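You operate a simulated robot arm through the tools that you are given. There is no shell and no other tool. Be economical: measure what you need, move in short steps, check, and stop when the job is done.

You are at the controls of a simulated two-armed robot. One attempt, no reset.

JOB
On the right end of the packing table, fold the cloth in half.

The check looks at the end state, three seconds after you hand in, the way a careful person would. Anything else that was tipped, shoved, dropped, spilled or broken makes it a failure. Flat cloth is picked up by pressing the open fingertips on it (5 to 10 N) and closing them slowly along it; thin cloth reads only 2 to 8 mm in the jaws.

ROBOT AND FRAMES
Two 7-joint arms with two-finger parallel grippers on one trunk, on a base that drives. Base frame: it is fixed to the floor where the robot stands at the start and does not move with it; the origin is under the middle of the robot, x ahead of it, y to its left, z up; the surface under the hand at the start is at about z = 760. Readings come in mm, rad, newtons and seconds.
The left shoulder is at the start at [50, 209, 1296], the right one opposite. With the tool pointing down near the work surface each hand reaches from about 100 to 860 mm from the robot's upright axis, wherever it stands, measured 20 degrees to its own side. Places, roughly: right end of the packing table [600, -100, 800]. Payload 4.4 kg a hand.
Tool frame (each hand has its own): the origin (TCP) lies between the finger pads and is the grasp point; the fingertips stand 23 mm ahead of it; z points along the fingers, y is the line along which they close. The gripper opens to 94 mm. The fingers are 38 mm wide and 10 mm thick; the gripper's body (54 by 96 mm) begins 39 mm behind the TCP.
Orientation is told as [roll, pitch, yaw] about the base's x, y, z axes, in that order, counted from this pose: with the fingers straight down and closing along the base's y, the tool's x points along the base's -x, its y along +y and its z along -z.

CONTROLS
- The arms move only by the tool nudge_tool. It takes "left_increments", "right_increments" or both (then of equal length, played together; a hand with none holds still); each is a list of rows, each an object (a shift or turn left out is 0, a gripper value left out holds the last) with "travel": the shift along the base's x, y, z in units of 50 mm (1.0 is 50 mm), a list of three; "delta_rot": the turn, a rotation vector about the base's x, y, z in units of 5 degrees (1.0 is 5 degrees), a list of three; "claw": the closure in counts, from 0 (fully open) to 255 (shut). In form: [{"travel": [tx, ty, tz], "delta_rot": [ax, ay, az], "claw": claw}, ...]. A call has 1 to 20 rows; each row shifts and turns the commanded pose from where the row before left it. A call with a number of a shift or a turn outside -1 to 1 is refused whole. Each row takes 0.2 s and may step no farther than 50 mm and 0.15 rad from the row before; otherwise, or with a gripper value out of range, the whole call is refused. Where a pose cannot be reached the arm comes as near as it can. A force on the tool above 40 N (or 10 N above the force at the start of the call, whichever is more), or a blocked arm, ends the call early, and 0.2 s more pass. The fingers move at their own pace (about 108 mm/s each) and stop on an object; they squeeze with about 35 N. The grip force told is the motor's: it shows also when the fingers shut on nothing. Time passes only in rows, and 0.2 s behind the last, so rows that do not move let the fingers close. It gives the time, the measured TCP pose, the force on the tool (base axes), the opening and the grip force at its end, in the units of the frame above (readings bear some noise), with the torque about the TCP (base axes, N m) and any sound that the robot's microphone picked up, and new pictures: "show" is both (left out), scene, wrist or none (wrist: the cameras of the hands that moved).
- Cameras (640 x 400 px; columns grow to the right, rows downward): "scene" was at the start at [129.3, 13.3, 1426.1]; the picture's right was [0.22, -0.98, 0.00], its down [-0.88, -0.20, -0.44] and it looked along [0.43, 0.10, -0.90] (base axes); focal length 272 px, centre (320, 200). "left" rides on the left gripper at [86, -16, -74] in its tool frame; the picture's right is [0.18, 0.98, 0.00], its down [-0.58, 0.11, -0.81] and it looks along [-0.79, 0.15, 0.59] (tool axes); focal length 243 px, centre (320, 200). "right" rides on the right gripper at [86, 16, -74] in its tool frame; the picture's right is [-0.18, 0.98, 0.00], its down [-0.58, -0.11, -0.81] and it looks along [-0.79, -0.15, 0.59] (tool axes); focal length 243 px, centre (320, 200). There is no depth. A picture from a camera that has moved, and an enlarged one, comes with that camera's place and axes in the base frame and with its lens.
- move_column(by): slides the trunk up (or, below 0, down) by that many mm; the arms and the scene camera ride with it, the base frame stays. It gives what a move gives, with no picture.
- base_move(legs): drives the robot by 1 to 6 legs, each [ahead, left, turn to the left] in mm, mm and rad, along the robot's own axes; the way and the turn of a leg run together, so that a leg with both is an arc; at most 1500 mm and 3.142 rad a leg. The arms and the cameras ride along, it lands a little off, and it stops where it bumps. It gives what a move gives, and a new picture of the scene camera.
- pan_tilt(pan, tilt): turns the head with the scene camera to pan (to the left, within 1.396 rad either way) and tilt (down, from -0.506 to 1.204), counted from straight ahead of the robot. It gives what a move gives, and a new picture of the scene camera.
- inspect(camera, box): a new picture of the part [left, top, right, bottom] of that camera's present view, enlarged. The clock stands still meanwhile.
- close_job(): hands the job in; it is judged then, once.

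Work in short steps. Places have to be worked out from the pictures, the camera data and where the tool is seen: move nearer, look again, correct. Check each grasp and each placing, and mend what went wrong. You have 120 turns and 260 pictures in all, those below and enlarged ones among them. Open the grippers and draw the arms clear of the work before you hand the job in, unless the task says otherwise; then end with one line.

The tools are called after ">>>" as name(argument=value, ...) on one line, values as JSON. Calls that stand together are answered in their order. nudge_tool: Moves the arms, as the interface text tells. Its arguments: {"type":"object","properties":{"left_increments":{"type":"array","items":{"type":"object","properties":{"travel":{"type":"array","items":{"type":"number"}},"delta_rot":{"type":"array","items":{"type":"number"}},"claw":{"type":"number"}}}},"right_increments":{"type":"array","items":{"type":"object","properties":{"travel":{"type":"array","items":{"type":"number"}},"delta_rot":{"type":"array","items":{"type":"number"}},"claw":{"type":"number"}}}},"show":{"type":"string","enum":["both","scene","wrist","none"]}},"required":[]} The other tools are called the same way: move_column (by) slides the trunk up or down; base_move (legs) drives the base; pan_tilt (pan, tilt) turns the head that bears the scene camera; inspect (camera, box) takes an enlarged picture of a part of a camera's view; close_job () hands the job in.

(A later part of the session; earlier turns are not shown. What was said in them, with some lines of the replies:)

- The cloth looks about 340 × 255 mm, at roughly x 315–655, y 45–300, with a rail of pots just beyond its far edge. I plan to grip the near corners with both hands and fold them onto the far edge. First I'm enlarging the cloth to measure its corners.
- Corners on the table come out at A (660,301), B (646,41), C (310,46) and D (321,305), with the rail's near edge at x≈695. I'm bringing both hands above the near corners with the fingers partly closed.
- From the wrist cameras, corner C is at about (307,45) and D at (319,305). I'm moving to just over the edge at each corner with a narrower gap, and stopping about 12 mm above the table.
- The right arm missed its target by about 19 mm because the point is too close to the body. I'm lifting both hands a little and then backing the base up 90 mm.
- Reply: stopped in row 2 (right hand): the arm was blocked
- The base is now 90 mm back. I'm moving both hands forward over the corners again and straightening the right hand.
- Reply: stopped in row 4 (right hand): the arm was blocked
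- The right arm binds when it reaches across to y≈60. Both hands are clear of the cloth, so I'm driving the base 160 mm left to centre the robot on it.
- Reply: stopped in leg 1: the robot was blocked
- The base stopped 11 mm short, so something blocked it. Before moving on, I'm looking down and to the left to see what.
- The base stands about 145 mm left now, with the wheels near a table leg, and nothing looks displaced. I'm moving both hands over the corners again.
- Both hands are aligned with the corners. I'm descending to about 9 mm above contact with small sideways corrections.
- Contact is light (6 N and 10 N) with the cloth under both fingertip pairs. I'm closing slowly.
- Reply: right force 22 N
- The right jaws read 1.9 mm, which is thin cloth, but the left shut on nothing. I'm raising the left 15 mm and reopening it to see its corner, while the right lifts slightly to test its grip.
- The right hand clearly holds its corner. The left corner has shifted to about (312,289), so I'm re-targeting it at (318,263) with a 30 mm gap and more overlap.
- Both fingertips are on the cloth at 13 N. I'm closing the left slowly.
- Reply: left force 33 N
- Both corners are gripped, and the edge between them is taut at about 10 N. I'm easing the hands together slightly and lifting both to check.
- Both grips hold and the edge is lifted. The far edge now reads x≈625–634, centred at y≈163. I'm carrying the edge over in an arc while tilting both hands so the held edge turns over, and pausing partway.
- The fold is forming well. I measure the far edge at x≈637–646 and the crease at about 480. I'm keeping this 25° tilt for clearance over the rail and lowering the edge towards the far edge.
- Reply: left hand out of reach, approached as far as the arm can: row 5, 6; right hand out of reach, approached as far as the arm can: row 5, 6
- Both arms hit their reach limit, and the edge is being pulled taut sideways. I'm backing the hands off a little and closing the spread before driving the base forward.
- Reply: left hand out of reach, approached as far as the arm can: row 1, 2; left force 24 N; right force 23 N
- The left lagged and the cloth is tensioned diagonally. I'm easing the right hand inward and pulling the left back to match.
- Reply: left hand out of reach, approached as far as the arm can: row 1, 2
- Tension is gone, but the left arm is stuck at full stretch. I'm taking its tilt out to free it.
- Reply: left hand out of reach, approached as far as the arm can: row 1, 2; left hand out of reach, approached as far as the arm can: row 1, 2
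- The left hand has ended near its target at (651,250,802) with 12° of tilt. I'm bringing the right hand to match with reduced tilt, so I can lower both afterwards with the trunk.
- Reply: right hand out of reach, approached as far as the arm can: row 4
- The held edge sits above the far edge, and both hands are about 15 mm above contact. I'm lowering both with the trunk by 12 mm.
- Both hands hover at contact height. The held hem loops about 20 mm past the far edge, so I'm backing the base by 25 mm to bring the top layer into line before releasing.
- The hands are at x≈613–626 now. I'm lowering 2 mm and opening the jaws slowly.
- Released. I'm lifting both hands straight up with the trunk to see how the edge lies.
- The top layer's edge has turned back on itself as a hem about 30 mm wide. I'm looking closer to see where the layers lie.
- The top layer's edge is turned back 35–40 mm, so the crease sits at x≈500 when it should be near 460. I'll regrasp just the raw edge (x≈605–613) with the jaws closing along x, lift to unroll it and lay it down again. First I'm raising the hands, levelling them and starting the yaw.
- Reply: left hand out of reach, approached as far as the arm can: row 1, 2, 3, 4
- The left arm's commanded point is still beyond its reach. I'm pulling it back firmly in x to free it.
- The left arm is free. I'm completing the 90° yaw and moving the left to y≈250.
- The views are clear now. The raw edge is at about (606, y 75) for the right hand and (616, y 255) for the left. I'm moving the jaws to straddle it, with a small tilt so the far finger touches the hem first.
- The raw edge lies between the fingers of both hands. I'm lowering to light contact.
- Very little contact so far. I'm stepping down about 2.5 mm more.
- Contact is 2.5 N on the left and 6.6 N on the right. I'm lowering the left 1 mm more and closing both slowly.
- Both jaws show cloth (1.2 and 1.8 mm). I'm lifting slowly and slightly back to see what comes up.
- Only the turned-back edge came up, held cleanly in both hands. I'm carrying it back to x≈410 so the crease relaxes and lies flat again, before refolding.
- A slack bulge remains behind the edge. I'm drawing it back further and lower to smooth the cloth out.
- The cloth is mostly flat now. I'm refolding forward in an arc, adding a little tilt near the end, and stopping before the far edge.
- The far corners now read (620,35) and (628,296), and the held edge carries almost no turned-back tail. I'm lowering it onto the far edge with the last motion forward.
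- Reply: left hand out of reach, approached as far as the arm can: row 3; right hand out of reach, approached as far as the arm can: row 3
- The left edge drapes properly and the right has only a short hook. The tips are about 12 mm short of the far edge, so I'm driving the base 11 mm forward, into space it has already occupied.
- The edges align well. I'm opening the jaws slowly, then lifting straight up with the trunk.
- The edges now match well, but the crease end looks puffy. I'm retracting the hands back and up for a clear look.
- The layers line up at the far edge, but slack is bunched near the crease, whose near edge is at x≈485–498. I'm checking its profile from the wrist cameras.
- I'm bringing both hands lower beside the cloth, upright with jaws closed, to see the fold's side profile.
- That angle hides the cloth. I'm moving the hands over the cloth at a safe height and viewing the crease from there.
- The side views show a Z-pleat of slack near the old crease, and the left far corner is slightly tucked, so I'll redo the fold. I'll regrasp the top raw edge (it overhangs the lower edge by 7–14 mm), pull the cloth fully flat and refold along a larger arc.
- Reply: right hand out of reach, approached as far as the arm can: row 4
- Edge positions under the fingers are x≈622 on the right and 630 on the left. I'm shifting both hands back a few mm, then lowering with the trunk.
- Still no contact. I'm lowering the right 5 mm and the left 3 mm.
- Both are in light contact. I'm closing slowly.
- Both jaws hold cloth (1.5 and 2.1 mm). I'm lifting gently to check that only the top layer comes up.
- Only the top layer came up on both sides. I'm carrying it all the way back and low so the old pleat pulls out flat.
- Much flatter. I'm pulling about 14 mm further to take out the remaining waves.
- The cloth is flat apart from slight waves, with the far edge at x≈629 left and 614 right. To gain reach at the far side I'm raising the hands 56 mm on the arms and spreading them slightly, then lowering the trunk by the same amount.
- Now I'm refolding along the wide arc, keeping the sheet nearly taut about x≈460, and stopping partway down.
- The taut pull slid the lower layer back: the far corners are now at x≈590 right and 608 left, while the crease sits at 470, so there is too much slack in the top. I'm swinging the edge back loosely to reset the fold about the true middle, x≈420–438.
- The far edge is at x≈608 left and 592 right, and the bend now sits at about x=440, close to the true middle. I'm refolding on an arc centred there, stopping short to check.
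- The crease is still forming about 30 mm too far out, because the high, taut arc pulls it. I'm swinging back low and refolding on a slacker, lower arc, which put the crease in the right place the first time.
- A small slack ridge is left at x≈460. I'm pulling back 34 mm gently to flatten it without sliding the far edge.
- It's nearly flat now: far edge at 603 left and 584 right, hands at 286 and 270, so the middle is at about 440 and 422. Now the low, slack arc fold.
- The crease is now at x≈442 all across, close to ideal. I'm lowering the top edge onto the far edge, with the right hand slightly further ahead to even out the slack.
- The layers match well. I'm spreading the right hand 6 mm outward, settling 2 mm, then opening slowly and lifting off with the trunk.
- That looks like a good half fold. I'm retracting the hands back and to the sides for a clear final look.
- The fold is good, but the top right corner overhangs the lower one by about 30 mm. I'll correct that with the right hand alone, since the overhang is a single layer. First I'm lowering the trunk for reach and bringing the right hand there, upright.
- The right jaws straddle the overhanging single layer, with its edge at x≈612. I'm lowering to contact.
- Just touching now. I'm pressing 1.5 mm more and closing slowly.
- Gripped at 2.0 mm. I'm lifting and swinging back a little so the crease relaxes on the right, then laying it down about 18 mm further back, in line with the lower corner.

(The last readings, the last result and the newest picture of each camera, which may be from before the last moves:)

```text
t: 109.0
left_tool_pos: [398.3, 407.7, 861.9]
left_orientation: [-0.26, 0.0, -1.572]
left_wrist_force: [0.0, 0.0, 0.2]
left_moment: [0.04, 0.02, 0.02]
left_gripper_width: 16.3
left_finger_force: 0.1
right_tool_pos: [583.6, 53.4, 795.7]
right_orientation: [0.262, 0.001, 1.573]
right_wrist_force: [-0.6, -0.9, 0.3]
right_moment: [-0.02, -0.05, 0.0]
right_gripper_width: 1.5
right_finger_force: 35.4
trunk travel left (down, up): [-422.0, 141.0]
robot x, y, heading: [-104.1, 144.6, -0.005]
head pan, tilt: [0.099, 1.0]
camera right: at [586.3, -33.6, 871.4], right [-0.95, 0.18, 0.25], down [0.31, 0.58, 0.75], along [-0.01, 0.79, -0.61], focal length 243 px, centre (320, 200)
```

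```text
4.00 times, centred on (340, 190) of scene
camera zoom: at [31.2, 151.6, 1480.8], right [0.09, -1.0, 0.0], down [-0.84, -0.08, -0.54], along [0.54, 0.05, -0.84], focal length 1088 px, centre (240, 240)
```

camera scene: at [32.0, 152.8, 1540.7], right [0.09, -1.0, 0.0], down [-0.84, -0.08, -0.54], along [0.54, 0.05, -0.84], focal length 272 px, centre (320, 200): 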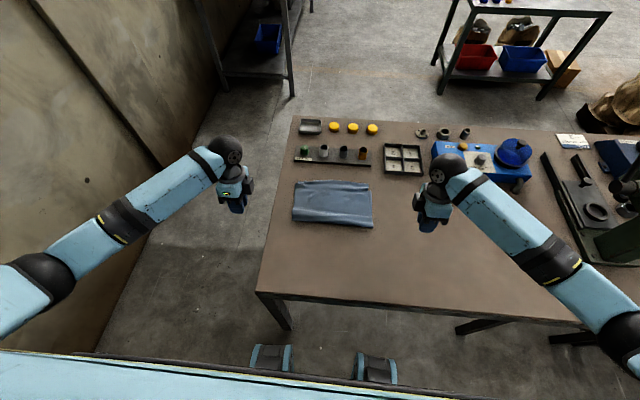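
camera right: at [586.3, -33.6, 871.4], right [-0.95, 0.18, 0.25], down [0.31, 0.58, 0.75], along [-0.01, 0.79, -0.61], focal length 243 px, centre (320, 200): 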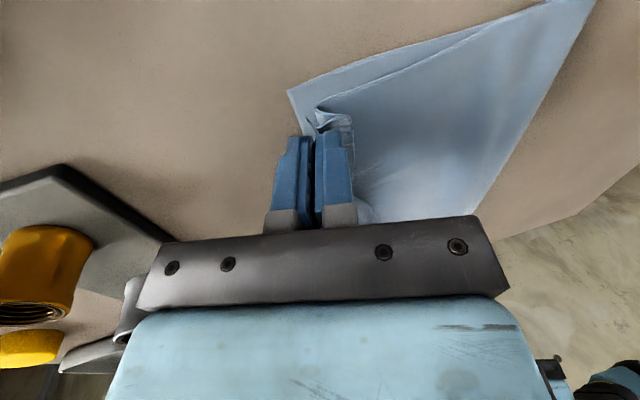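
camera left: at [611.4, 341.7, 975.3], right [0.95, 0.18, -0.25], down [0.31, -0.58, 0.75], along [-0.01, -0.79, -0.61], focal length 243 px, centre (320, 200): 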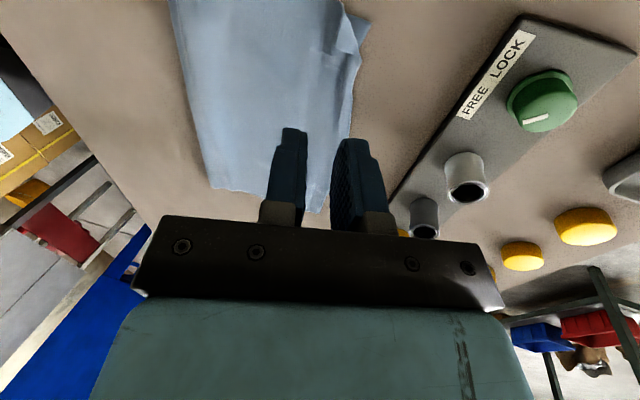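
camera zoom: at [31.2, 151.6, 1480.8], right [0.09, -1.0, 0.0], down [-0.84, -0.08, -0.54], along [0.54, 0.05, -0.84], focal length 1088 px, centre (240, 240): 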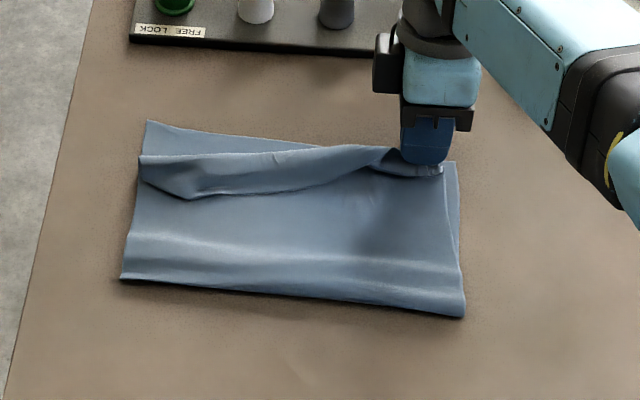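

Lifting the right corner alone dragged the left part of the top edge back into a flap. The right is still held, so I'm bringing the left hand over that flap to regrasp its raw edge.

>>> nudge_tool(left_increments=[{"travel": [0.55, -0.6, 0], "delta_rot": [0, -1, 0], "claw": 201}, {"travel": [0.55, -0.6, 0], "delta_rot": [0, -1, 0]}, {"travel": [0.55, -0.6, 0], "delta_rot": [0, -1, 0]}, {"travel": [0.55, -0.6, 0]}, {"travel": [0.45, -0.6, 0]}, {}], show="wrist")

>>> inspect(camera="scene", box=[270, 140, 410, 240])

```text
t: 110.4
left_tool_pos: [531.4, 259.1, 861.7]
left_orientation: [0.001, -0.003, -1.57]
left_wrist_force: [0.5, 0.7, -0.1]
left_moment: [0.01, -0.02, -0.03]
left_gripper_width: 19.6
left_finger_force: 0.1
right_tool_pos: [584.0, 54.6, 795.7]
right_orientation: [0.262, 0.001, 1.569]
right_wrist_force: [-0.5, -0.2, 1.6]
right_moment: [-0.03, -0.06, 0.01]
right_gripper_width: 1.9
right_finger_force: 34.8
trunk travel left (down, up): [-422.0, 141.0]
robot x, y, heading: [-103.2, 145.2, -0.007]
head pan, tilt: [0.099, 1.0]
camera left: at [516.1, 344.9, 936.9], right [0.98, 0.18, 0.0], down [0.11, -0.58, 0.81], along [0.15, -0.79, -0.59], focal length 243 px, centre (320, 200)
```

left: 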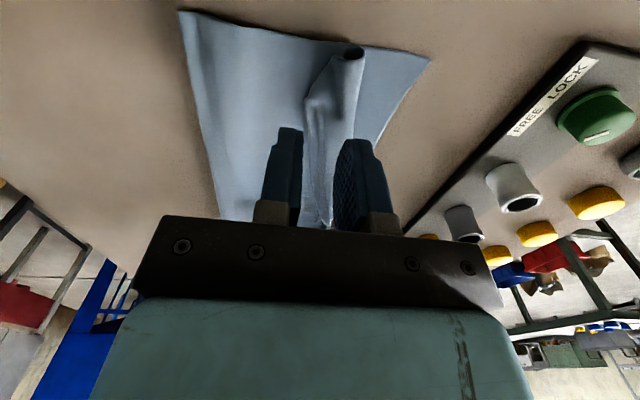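

```text
4.00 times, centred on (340, 190) of scene
camera zoom: at [31.4, 153.7, 1480.8], right [0.09, -1.0, 0.0], down [-0.84, -0.08, -0.54], along [0.54, 0.05, -0.84], focal length 1088 px, centre (240, 240)
```

zoom: 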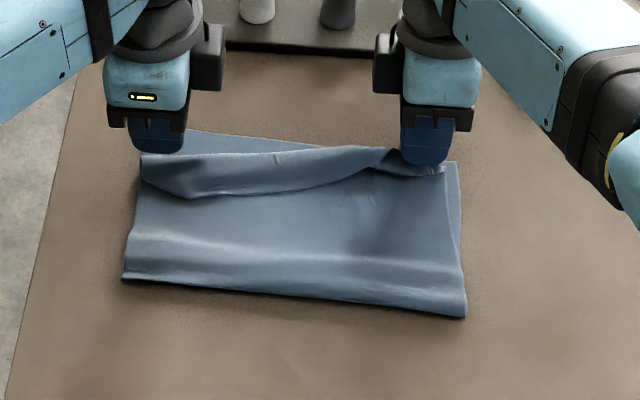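

>>> inspect(camera="left", box=[170, 0, 450, 175])

```text
2.29 times, centred on (310, 88) of left
camera zoom: at [516.1, 344.9, 936.9], right [0.98, 0.18, 0.0], down [0.11, -0.58, 0.81], along [0.15, -0.79, -0.59], focal length 555 px, centre (343, 457)
```

zoom: 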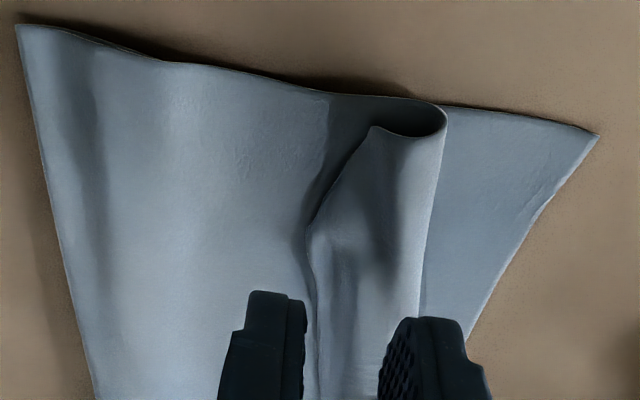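

The raw edge is at x≈526 near y=248, raised above the lower part. I'm lowering the left jaws around it with the small tilt that worked before.

>>> nudge_tool(left_increments=[{"travel": [0.04, -0.11, -0.6], "delta_rot": [0, 0.8, 0]}, {"travel": [0.04, -0.11, -0.6], "delta_rot": [0, 0.8, 0]}, {"travel": [0, 0, -0.2]}, {}], show="wrist")

```text
t: 111.4
left_tool_pos: [533.3, 247.9, 791.3]
left_orientation: [-0.139, -0.001, -1.57]
left_wrist_force: [0.1, 0.4, -0.2]
left_moment: [0.0, -0.03, -0.02]
left_gripper_width: 19.9
left_finger_force: 0.1
right_tool_pos: [584.4, 53.9, 794.4]
right_orientation: [0.261, 0.0, 1.57]
right_wrist_force: [-0.1, -0.2, -0.1]
right_moment: [0.03, -0.03, 0.0]
right_gripper_width: 1.7
right_finger_force: 35.1
trunk travel left (down, up): [-422.0, 141.0]
robot x, y, heading: [-104.5, 153.5, -0.012]
head pan, tilt: [0.099, 1.0]
camera left: at [528.0, 333.4, 867.4], right [0.97, 0.18, -0.14], down [0.22, -0.58, 0.78], along [0.07, -0.79, -0.61], focal length 243 px, centre (320, 200)
```

left: 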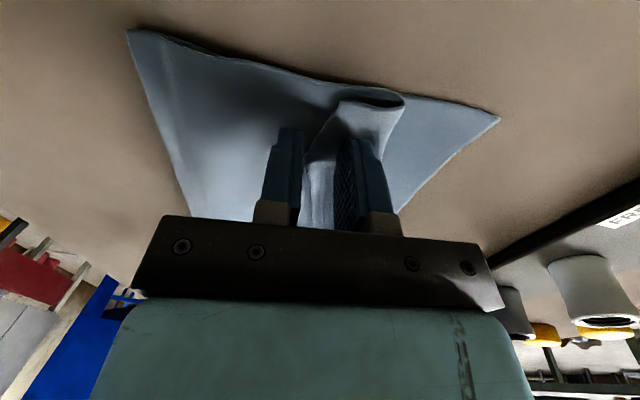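

The flap is between the fingers. I'm lowering to light contact.

>>> nudge_tool(left_increments=[{"travel": [0, 0, -0.08]}, {}], show="none")

```text
t: 112.0
left_tool_pos: [534.3, 248.7, 789.3]
left_orientation: [-0.139, -0.001, -1.57]
left_wrist_force: [-0.4, 0.4, 4.9]
left_moment: [0.03, -0.08, -0.05]
left_gripper_width: 19.3
left_finger_force: 0.0
right_tool_pos: [584.7, 53.9, 795.4]
right_orientation: [0.261, 0.001, 1.572]
right_wrist_force: [0.2, -0.9, -0.1]
right_moment: [0.02, -0.03, 0.01]
right_gripper_width: 2.0
right_finger_force: 35.1
trunk travel left (down, up): [-422.0, 141.0]
robot x, y, heading: [-106.9, 149.2, -0.013]
head pan, tilt: [0.099, 1.0]
```

5 N of contact; closing slowly.

>>> nudge_tool(left_increments=[{"claw": 206}, {"claw": 210}, {"claw": 214}, {"claw": 218}, {"claw": 222}, {"claw": 226}, {"claw": 230}, {"claw": 234}, {"claw": 238}, {"claw": 242}, {"claw": 246}, {"claw": 250}, {"claw": 255}, {}, {}, {"travel": [0, 0, 0.3]}, {"travel": [0, 0, 0.4]}, {"travel": [0, 0, 0.3]}], show="wrist")

```text
t: 115.8
left_tool_pos: [534.3, 247.9, 839.0]
left_orientation: [-0.138, -0.001, -1.569]
left_wrist_force: [-0.9, 0.3, -0.6]
left_moment: [0.0, 0.05, 0.04]
left_gripper_width: 2.4
left_finger_force: 35.1
right_tool_pos: [584.3, 53.9, 795.0]
right_orientation: [0.259, -0.001, 1.572]
right_wrist_force: [-0.2, 0.4, 0.6]
right_moment: [-0.01, 0.0, 0.0]
right_gripper_width: 1.8
right_finger_force: 35.3
trunk travel left (down, up): [-422.0, 141.0]
robot x, y, heading: [-109.3, 150.6, -0.008]
head pan, tilt: [0.099, 1.0]
camera left: at [529.3, 333.3, 914.8], right [0.97, 0.18, -0.14], down [0.22, -0.58, 0.78], along [0.07, -0.79, -0.61], focal length 243 px, centre (320, 200)
```

left: 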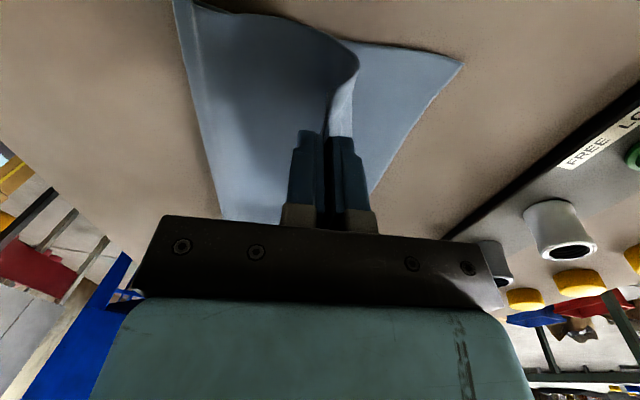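

The left flap is lifted cleanly. I'm raising the right hand to match, then laying both corners forward together, with tips aimed at x≈602 left and 588 right.

>>> nudge_tool(left_increments=[{"travel": [-0.1, 0, 0.1]}, {"travel": [-0.2, 0, 0]}, {"travel": [0, 0, 0]}, {"travel": [0.5, 0, 0], "delta_rot": [0, 0.7, 0]}, {"travel": [0.5, 0, -0.3], "delta_rot": [0, 0.7, 0]}, {"travel": [0.4, 0, -0.3]}, {}], right_increments=[{"travel": [-0.4, 0, 0.5]}, {"travel": [-0.5, 0, 0.4]}, {"travel": [0, 0, 0]}, {"travel": [0.3, 0, 0]}, {"travel": [0.3, -0.02, -0.3]}, {"travel": [0.3, -0.02, -0.3]}, {}])

>>> inspect(camera="scene", box=[270, 140, 410, 240])

```text
t: 117.4
left_tool_pos: [592.1, 244.9, 811.0]
left_orientation: [-0.261, -0.002, -1.571]
left_wrist_force: [0.3, -0.3, -0.4]
left_moment: [0.01, -0.04, 0.03]
left_gripper_width: 2.2
left_finger_force: 35.2
right_tool_pos: [583.5, 52.2, 811.0]
right_orientation: [0.262, 0.004, 1.571]
right_wrist_force: [0.3, -0.1, 0.2]
right_moment: [-0.02, -0.02, 0.01]
right_gripper_width: 1.8
right_finger_force: 34.7
trunk travel left (down, up): [-422.0, 141.0]
robot x, y, heading: [-107.2, 147.5, -0.014]
head pan, tilt: [0.099, 1.0]
camera scene: at [31.1, 153.0, 1480.8], right [0.09, -1.0, 0.0], down [-0.84, -0.08, -0.54], along [0.54, 0.05, -0.84], focal length 272 px, centre (320, 200)
camera right: at [585.3, -35.1, 886.6], right [-0.95, 0.18, 0.25], down [0.31, 0.58, 0.75], along [-0.01, 0.79, -0.61], focal length 243 px, centre (320, 200)
camera left: at [595.4, 331.3, 889.3], right [0.95, 0.18, -0.25], down [0.31, -0.58, 0.75], along [-0.01, -0.79, -0.61], focal length 243 px, centre (320, 200)
```

scene: 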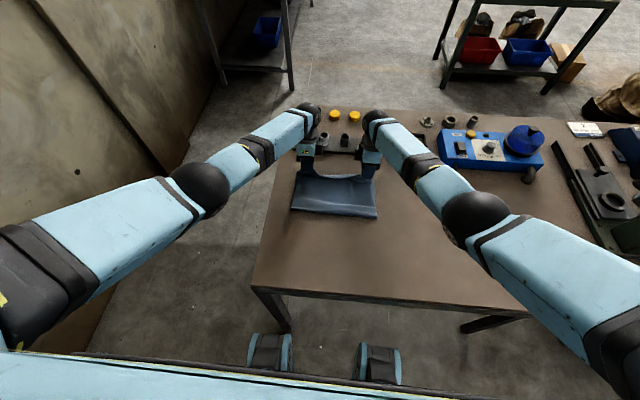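
right: 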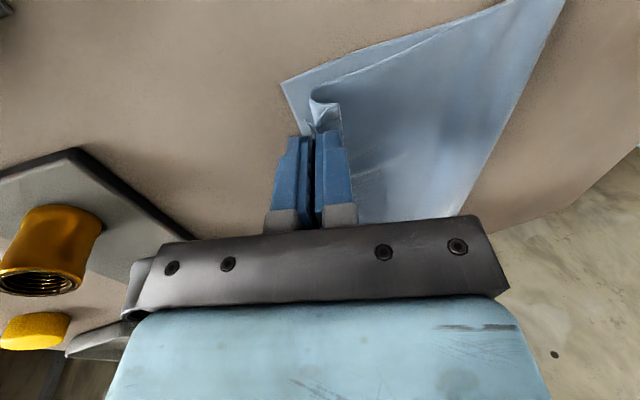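
left: 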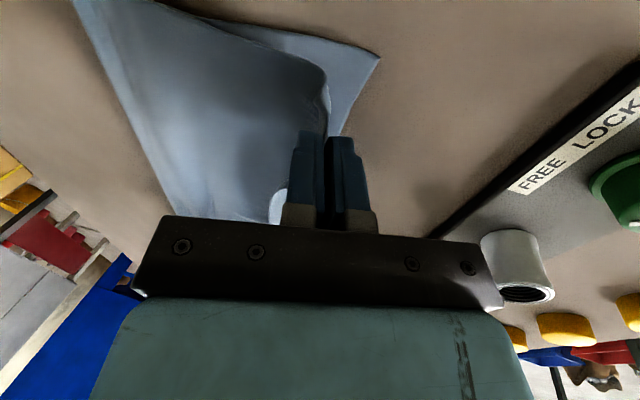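

```text
4.00 times, centred on (340, 190) of scene
camera zoom: at [31.1, 153.0, 1480.8], right [0.09, -1.0, 0.0], down [-0.84, -0.08, -0.54], along [0.54, 0.05, -0.84], focal length 1088 px, centre (240, 240)
```

zoom: 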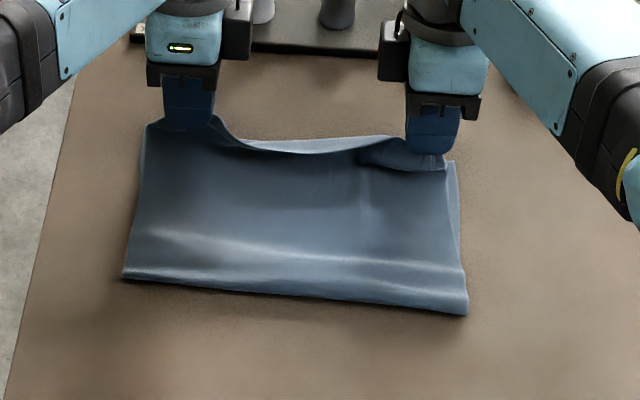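

The far corners are at (600,284) and (583,25). I'm spreading the hands to straighten the middle of the edge and setting down.

>>> nudge_tool(left_increments=[{"travel": [0.05, 0.12, -0.16]}, {"travel": [0.1, 0.12, -0.16]}, {"travel": [0.15, 0.04, -0.1]}, {}], right_increments=[{"travel": [0.05, -0.04, -0.16]}, {"travel": [0.1, -0.04, -0.16]}, {"travel": [0.13, 0, -0.1]}, {}])

>>> inspect(camera="scene", box=[270, 140, 410, 240])

```text
t: 118.4
left_tool_pos: [603.2, 262.3, 793.3]
left_orientation: [-0.26, 0.001, -1.569]
left_wrist_force: [0.6, -3.3, 0.7]
left_moment: [-0.09, -0.04, 0.02]
left_gripper_width: 2.6
left_finger_force: 35.4
right_tool_pos: [592.2, 48.0, 793.6]
right_orientation: [0.262, 0.002, 1.573]
right_wrist_force: [1.2, 2.0, -0.6]
right_moment: [0.05, -0.05, -0.04]
right_gripper_width: 1.5
right_finger_force: 35.0
right hand out of reach, approached as far as the arm can: row 3
trunk travel left (down, up): [-422.0, 141.0]
robot x, y, heading: [-105.5, 146.3, -0.009]
head pan, tilt: [0.099, 1.0]
camera scene: at [31.7, 153.5, 1480.8], right [0.09, -1.0, 0.0], down [-0.84, -0.08, -0.54], along [0.54, 0.05, -0.84], focal length 272 px, centre (320, 200)
camera right: at [593.7, -38.8, 869.7], right [-0.95, 0.18, 0.25], down [0.31, 0.58, 0.75], along [-0.01, 0.79, -0.61], focal length 243 px, centre (320, 200)
camera left: at [607.5, 347.5, 868.8], right [0.95, 0.18, -0.25], down [0.31, -0.58, 0.75], along [-0.01, -0.79, -0.61], focal length 243 px, centre (320, 200)
```

scene: 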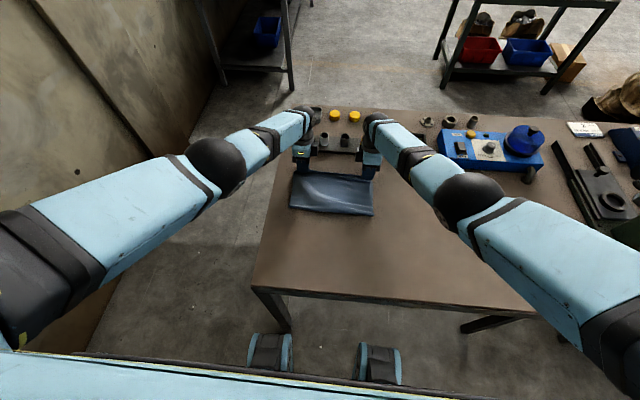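
right: 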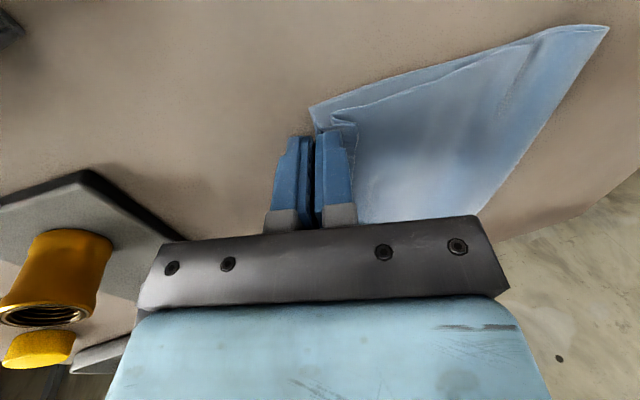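
left: 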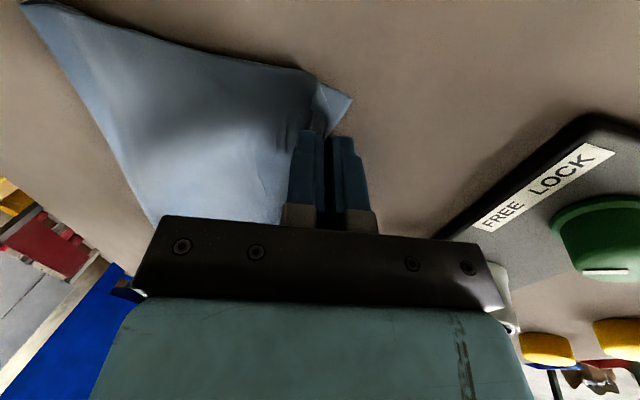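

```text
4.00 times, centred on (340, 190) of scene
camera zoom: at [31.7, 153.5, 1480.8], right [0.09, -1.0, 0.0], down [-0.84, -0.08, -0.54], along [0.54, 0.05, -0.84], focal length 1088 px, centre (240, 240)
```

zoom: 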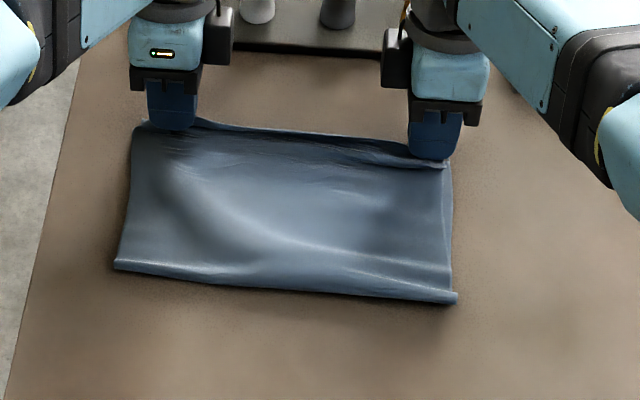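

The edge is straight and taut, and the corners match on both sides. I'm relaxing 4 mm, settling down 4 mm and releasing slowly.

>>> nudge_tool(left_increments=[{"travel": [0, -0.08, 0]}, {}], show="none")

>>> move_column(by=-4)

>>> nudge_tool(left_increments=[{"claw": 248}, {"claw": 240}, {"claw": 232}, {"claw": 224}, {"claw": 216}, {"claw": 210}, {}, {}], right_increments=[{"claw": 248}, {"claw": 240}, {"claw": 232}, {"claw": 224}, {"claw": 216}, {"claw": 210}, {}, {}], show="none")

>>> move_column(by=110)

>>> nudge_tool(left_increments=[{"travel": [-0.6, 0, 0.5]}, {"travel": [-0.9, 0, 0]}, {"travel": [-0.9, 0.3, 0]}, {"travel": [-0.9, 0.3, 0]}, {"travel": [-0.6, 0.6, 0]}, {"travel": [-0.3, 0.9, 0]}, {"travel": [0, 0.9, 0]}, {}], right_increments=[{"travel": [-0.6, 0, 0.5]}, {"travel": [-0.9, 0, 0]}, {"travel": [-0.9, -0.3, 0]}, {"travel": [-0.9, -0.3, 0]}, {"travel": [-0.6, -0.6, 0]}, {"travel": [-0.3, -0.9, 0]}, {"travel": [0, -0.9, 0]}, {}], show="scene")

>>> inspect(camera="scene", box=[270, 140, 410, 240])

```text
t: 119.0
left_tool_pos: [602.6, 257.4, 791.4]
left_orientation: [-0.26, 0.0, -1.57]
left_wrist_force: [-0.2, -1.4, 0.4]
left_moment: [-0.01, 0.01, 0.01]
left_gripper_width: 2.2
left_finger_force: 35.0
right_tool_pos: [591.2, 47.5, 793.2]
right_orientation: [0.263, 0.002, 1.571]
right_wrist_force: [0.7, 1.1, 0.8]
right_moment: [0.04, -0.02, -0.04]
right_gripper_width: 1.8
right_finger_force: 35.3
trunk travel left (down, up): [-422.0, 141.0]
robot x, y, heading: [-108.4, 150.6, -0.009]
head pan, tilt: [0.099, 1.0]
```

```text
t: 119.6
left_tool_pos: [603.5, 256.9, 788.1]
left_orientation: [-0.262, -0.002, -1.57]
left_wrist_force: [0.7, -0.5, 1.4]
left_moment: [-0.03, -0.02, -0.01]
left_gripper_width: 2.7
left_finger_force: 34.4
right_tool_pos: [591.5, 48.0, 789.5]
right_orientation: [0.262, 0.0, 1.57]
right_wrist_force: [0.9, 1.8, 0.4]
right_moment: [0.0, -0.06, -0.02]
right_gripper_width: 1.8
right_finger_force: 34.7
trunk travel left (down, up): [-418.0, 145.0]
robot x, y, heading: [-106.3, 145.2, -0.007]
head pan, tilt: [0.099, 1.0]
```

```text
t: 121.4
left_tool_pos: [603.4, 256.8, 788.2]
left_orientation: [-0.261, -0.001, -1.57]
left_wrist_force: [-0.1, -0.6, 0.2]
left_moment: [0.0, -0.03, -0.01]
left_gripper_width: 16.6
left_finger_force: 0.1
right_tool_pos: [591.9, 47.0, 789.0]
right_orientation: [0.262, 0.0, 1.57]
right_wrist_force: [1.1, -0.3, 0.1]
right_moment: [0.02, -0.03, -0.02]
right_gripper_width: 16.3
right_finger_force: 0.0
trunk travel left (down, up): [-418.0, 145.0]
robot x, y, heading: [-105.9, 149.3, -0.011]
head pan, tilt: [0.099, 1.0]
```

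```text
t: 122.8
left_tool_pos: [602.1, 258.9, 898.1]
left_orientation: [-0.262, 0.001, -1.57]
left_wrist_force: [-0.2, 0.1, -0.1]
left_moment: [0.01, 0.03, 0.03]
left_gripper_width: 16.5
left_finger_force: 0.0
right_tool_pos: [590.0, 47.1, 898.7]
right_orientation: [0.263, -0.001, 1.57]
right_wrist_force: [0.2, 0.7, 0.2]
right_moment: [-0.03, -0.02, 0.0]
right_gripper_width: 16.5
right_finger_force: 0.0
trunk travel left (down, up): [-528.0, 35.0]
robot x, y, heading: [-106.6, 146.6, -0.008]
head pan, tilt: [0.099, 1.0]
```

```text
t: 124.6
left_tool_pos: [392.3, 409.1, 922.3]
left_orientation: [-0.262, 0.001, -1.571]
left_wrist_force: [-0.7, -0.5, 0.0]
left_moment: [-0.01, 0.0, 0.01]
left_gripper_width: 16.6
left_finger_force: 0.1
right_tool_pos: [382.0, -104.1, 925.3]
right_orientation: [0.263, 0.0, 1.569]
right_wrist_force: [-0.2, 0.2, 0.5]
right_moment: [0.02, 0.02, 0.01]
right_gripper_width: 16.4
right_finger_force: 0.0
trunk travel left (down, up): [-528.0, 35.0]
robot x, y, heading: [-104.3, 148.2, -0.01]
head pan, tilt: [0.099, 1.0]
camera scene: at [32.1, 152.9, 1586.7], right [0.09, -1.0, 0.0], down [-0.84, -0.08, -0.54], along [0.54, 0.05, -0.84], focal length 272 px, centre (320, 200)
```

scene: 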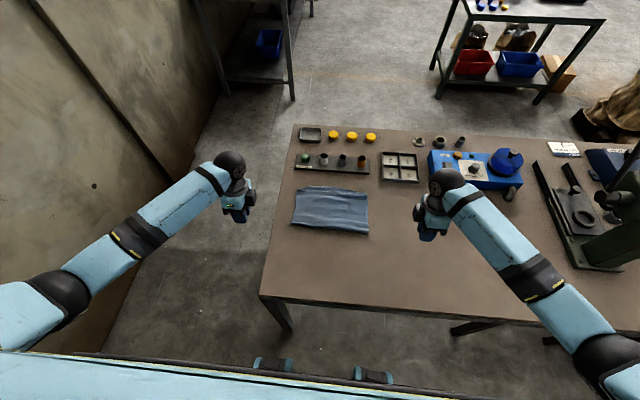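

```text
4.00 times, centred on (340, 190) of scene
camera zoom: at [32.1, 152.9, 1586.7], right [0.09, -1.0, 0.0], down [-0.84, -0.08, -0.54], along [0.54, 0.05, -0.84], focal length 1088 px, centre (240, 240)
```

zoom: 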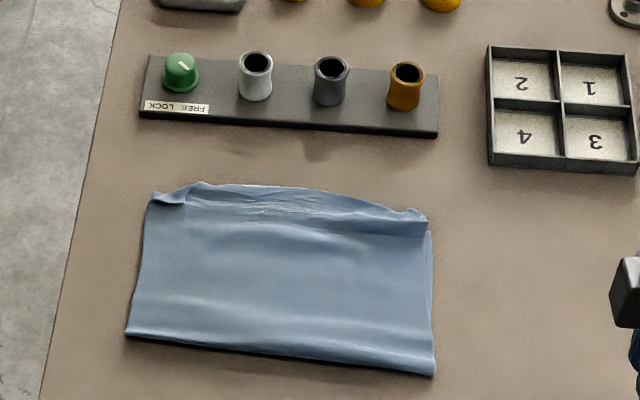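

The cloth is folded neatly in half with the edges and corners matching, and nothing else has moved. I'm opening the grippers fully, well clear of the cloth, before handing in.

>>> nudge_tool(left_increments=[{"travel": [0, 0.4, 0.4], "claw": 0}, {}, {}], right_increments=[{"travel": [0, -0.4, 0.4], "claw": 0}, {}, {}], show="scene")

```text
t: 125.4
left_tool_pos: [391.9, 427.1, 941.7]
left_orientation: [-0.259, -0.001, -1.572]
left_wrist_force: [0.0, 0.2, 0.3]
left_moment: [0.02, 0.02, 0.01]
left_gripper_width: 94.0
left_finger_force: 0.1
right_tool_pos: [382.2, -123.0, 945.7]
right_orientation: [0.262, 0.0, 1.571]
right_wrist_force: [0.0, 0.1, 0.0]
right_moment: [-0.02, -0.03, -0.01]
right_gripper_width: 94.0
right_finger_force: 0.1
trunk travel left (down, up): [-528.0, 35.0]
robot x, y, heading: [-106.3, 148.6, -0.013]
head pan, tilt: [0.099, 1.0]
camera scene: at [31.7, 152.8, 1586.8], right [0.09, -1.0, 0.0], down [-0.84, -0.08, -0.54], along [0.54, 0.05, -0.84], focal length 272 px, centre (320, 200)
```

scene: 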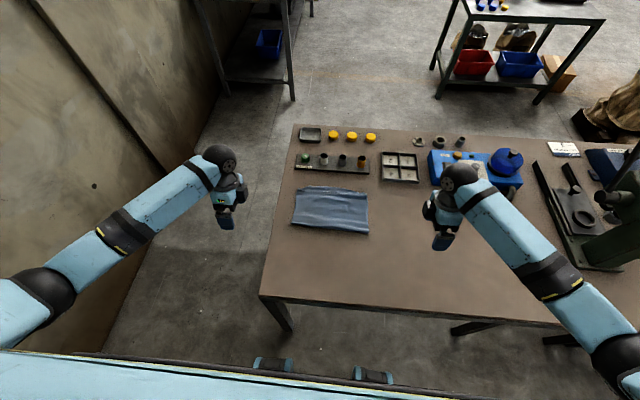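

The cloth is folded, the grippers are open and the arms are clear, so I'm handing the job in.

>>> close_job()

```text
The job is handed in.
```

The cloth is folded in half on the right end of the packing table, with its edges and corners meeting to within about 15 mm and a few soft ripples left in the top layer; nothing else on the table was moved.
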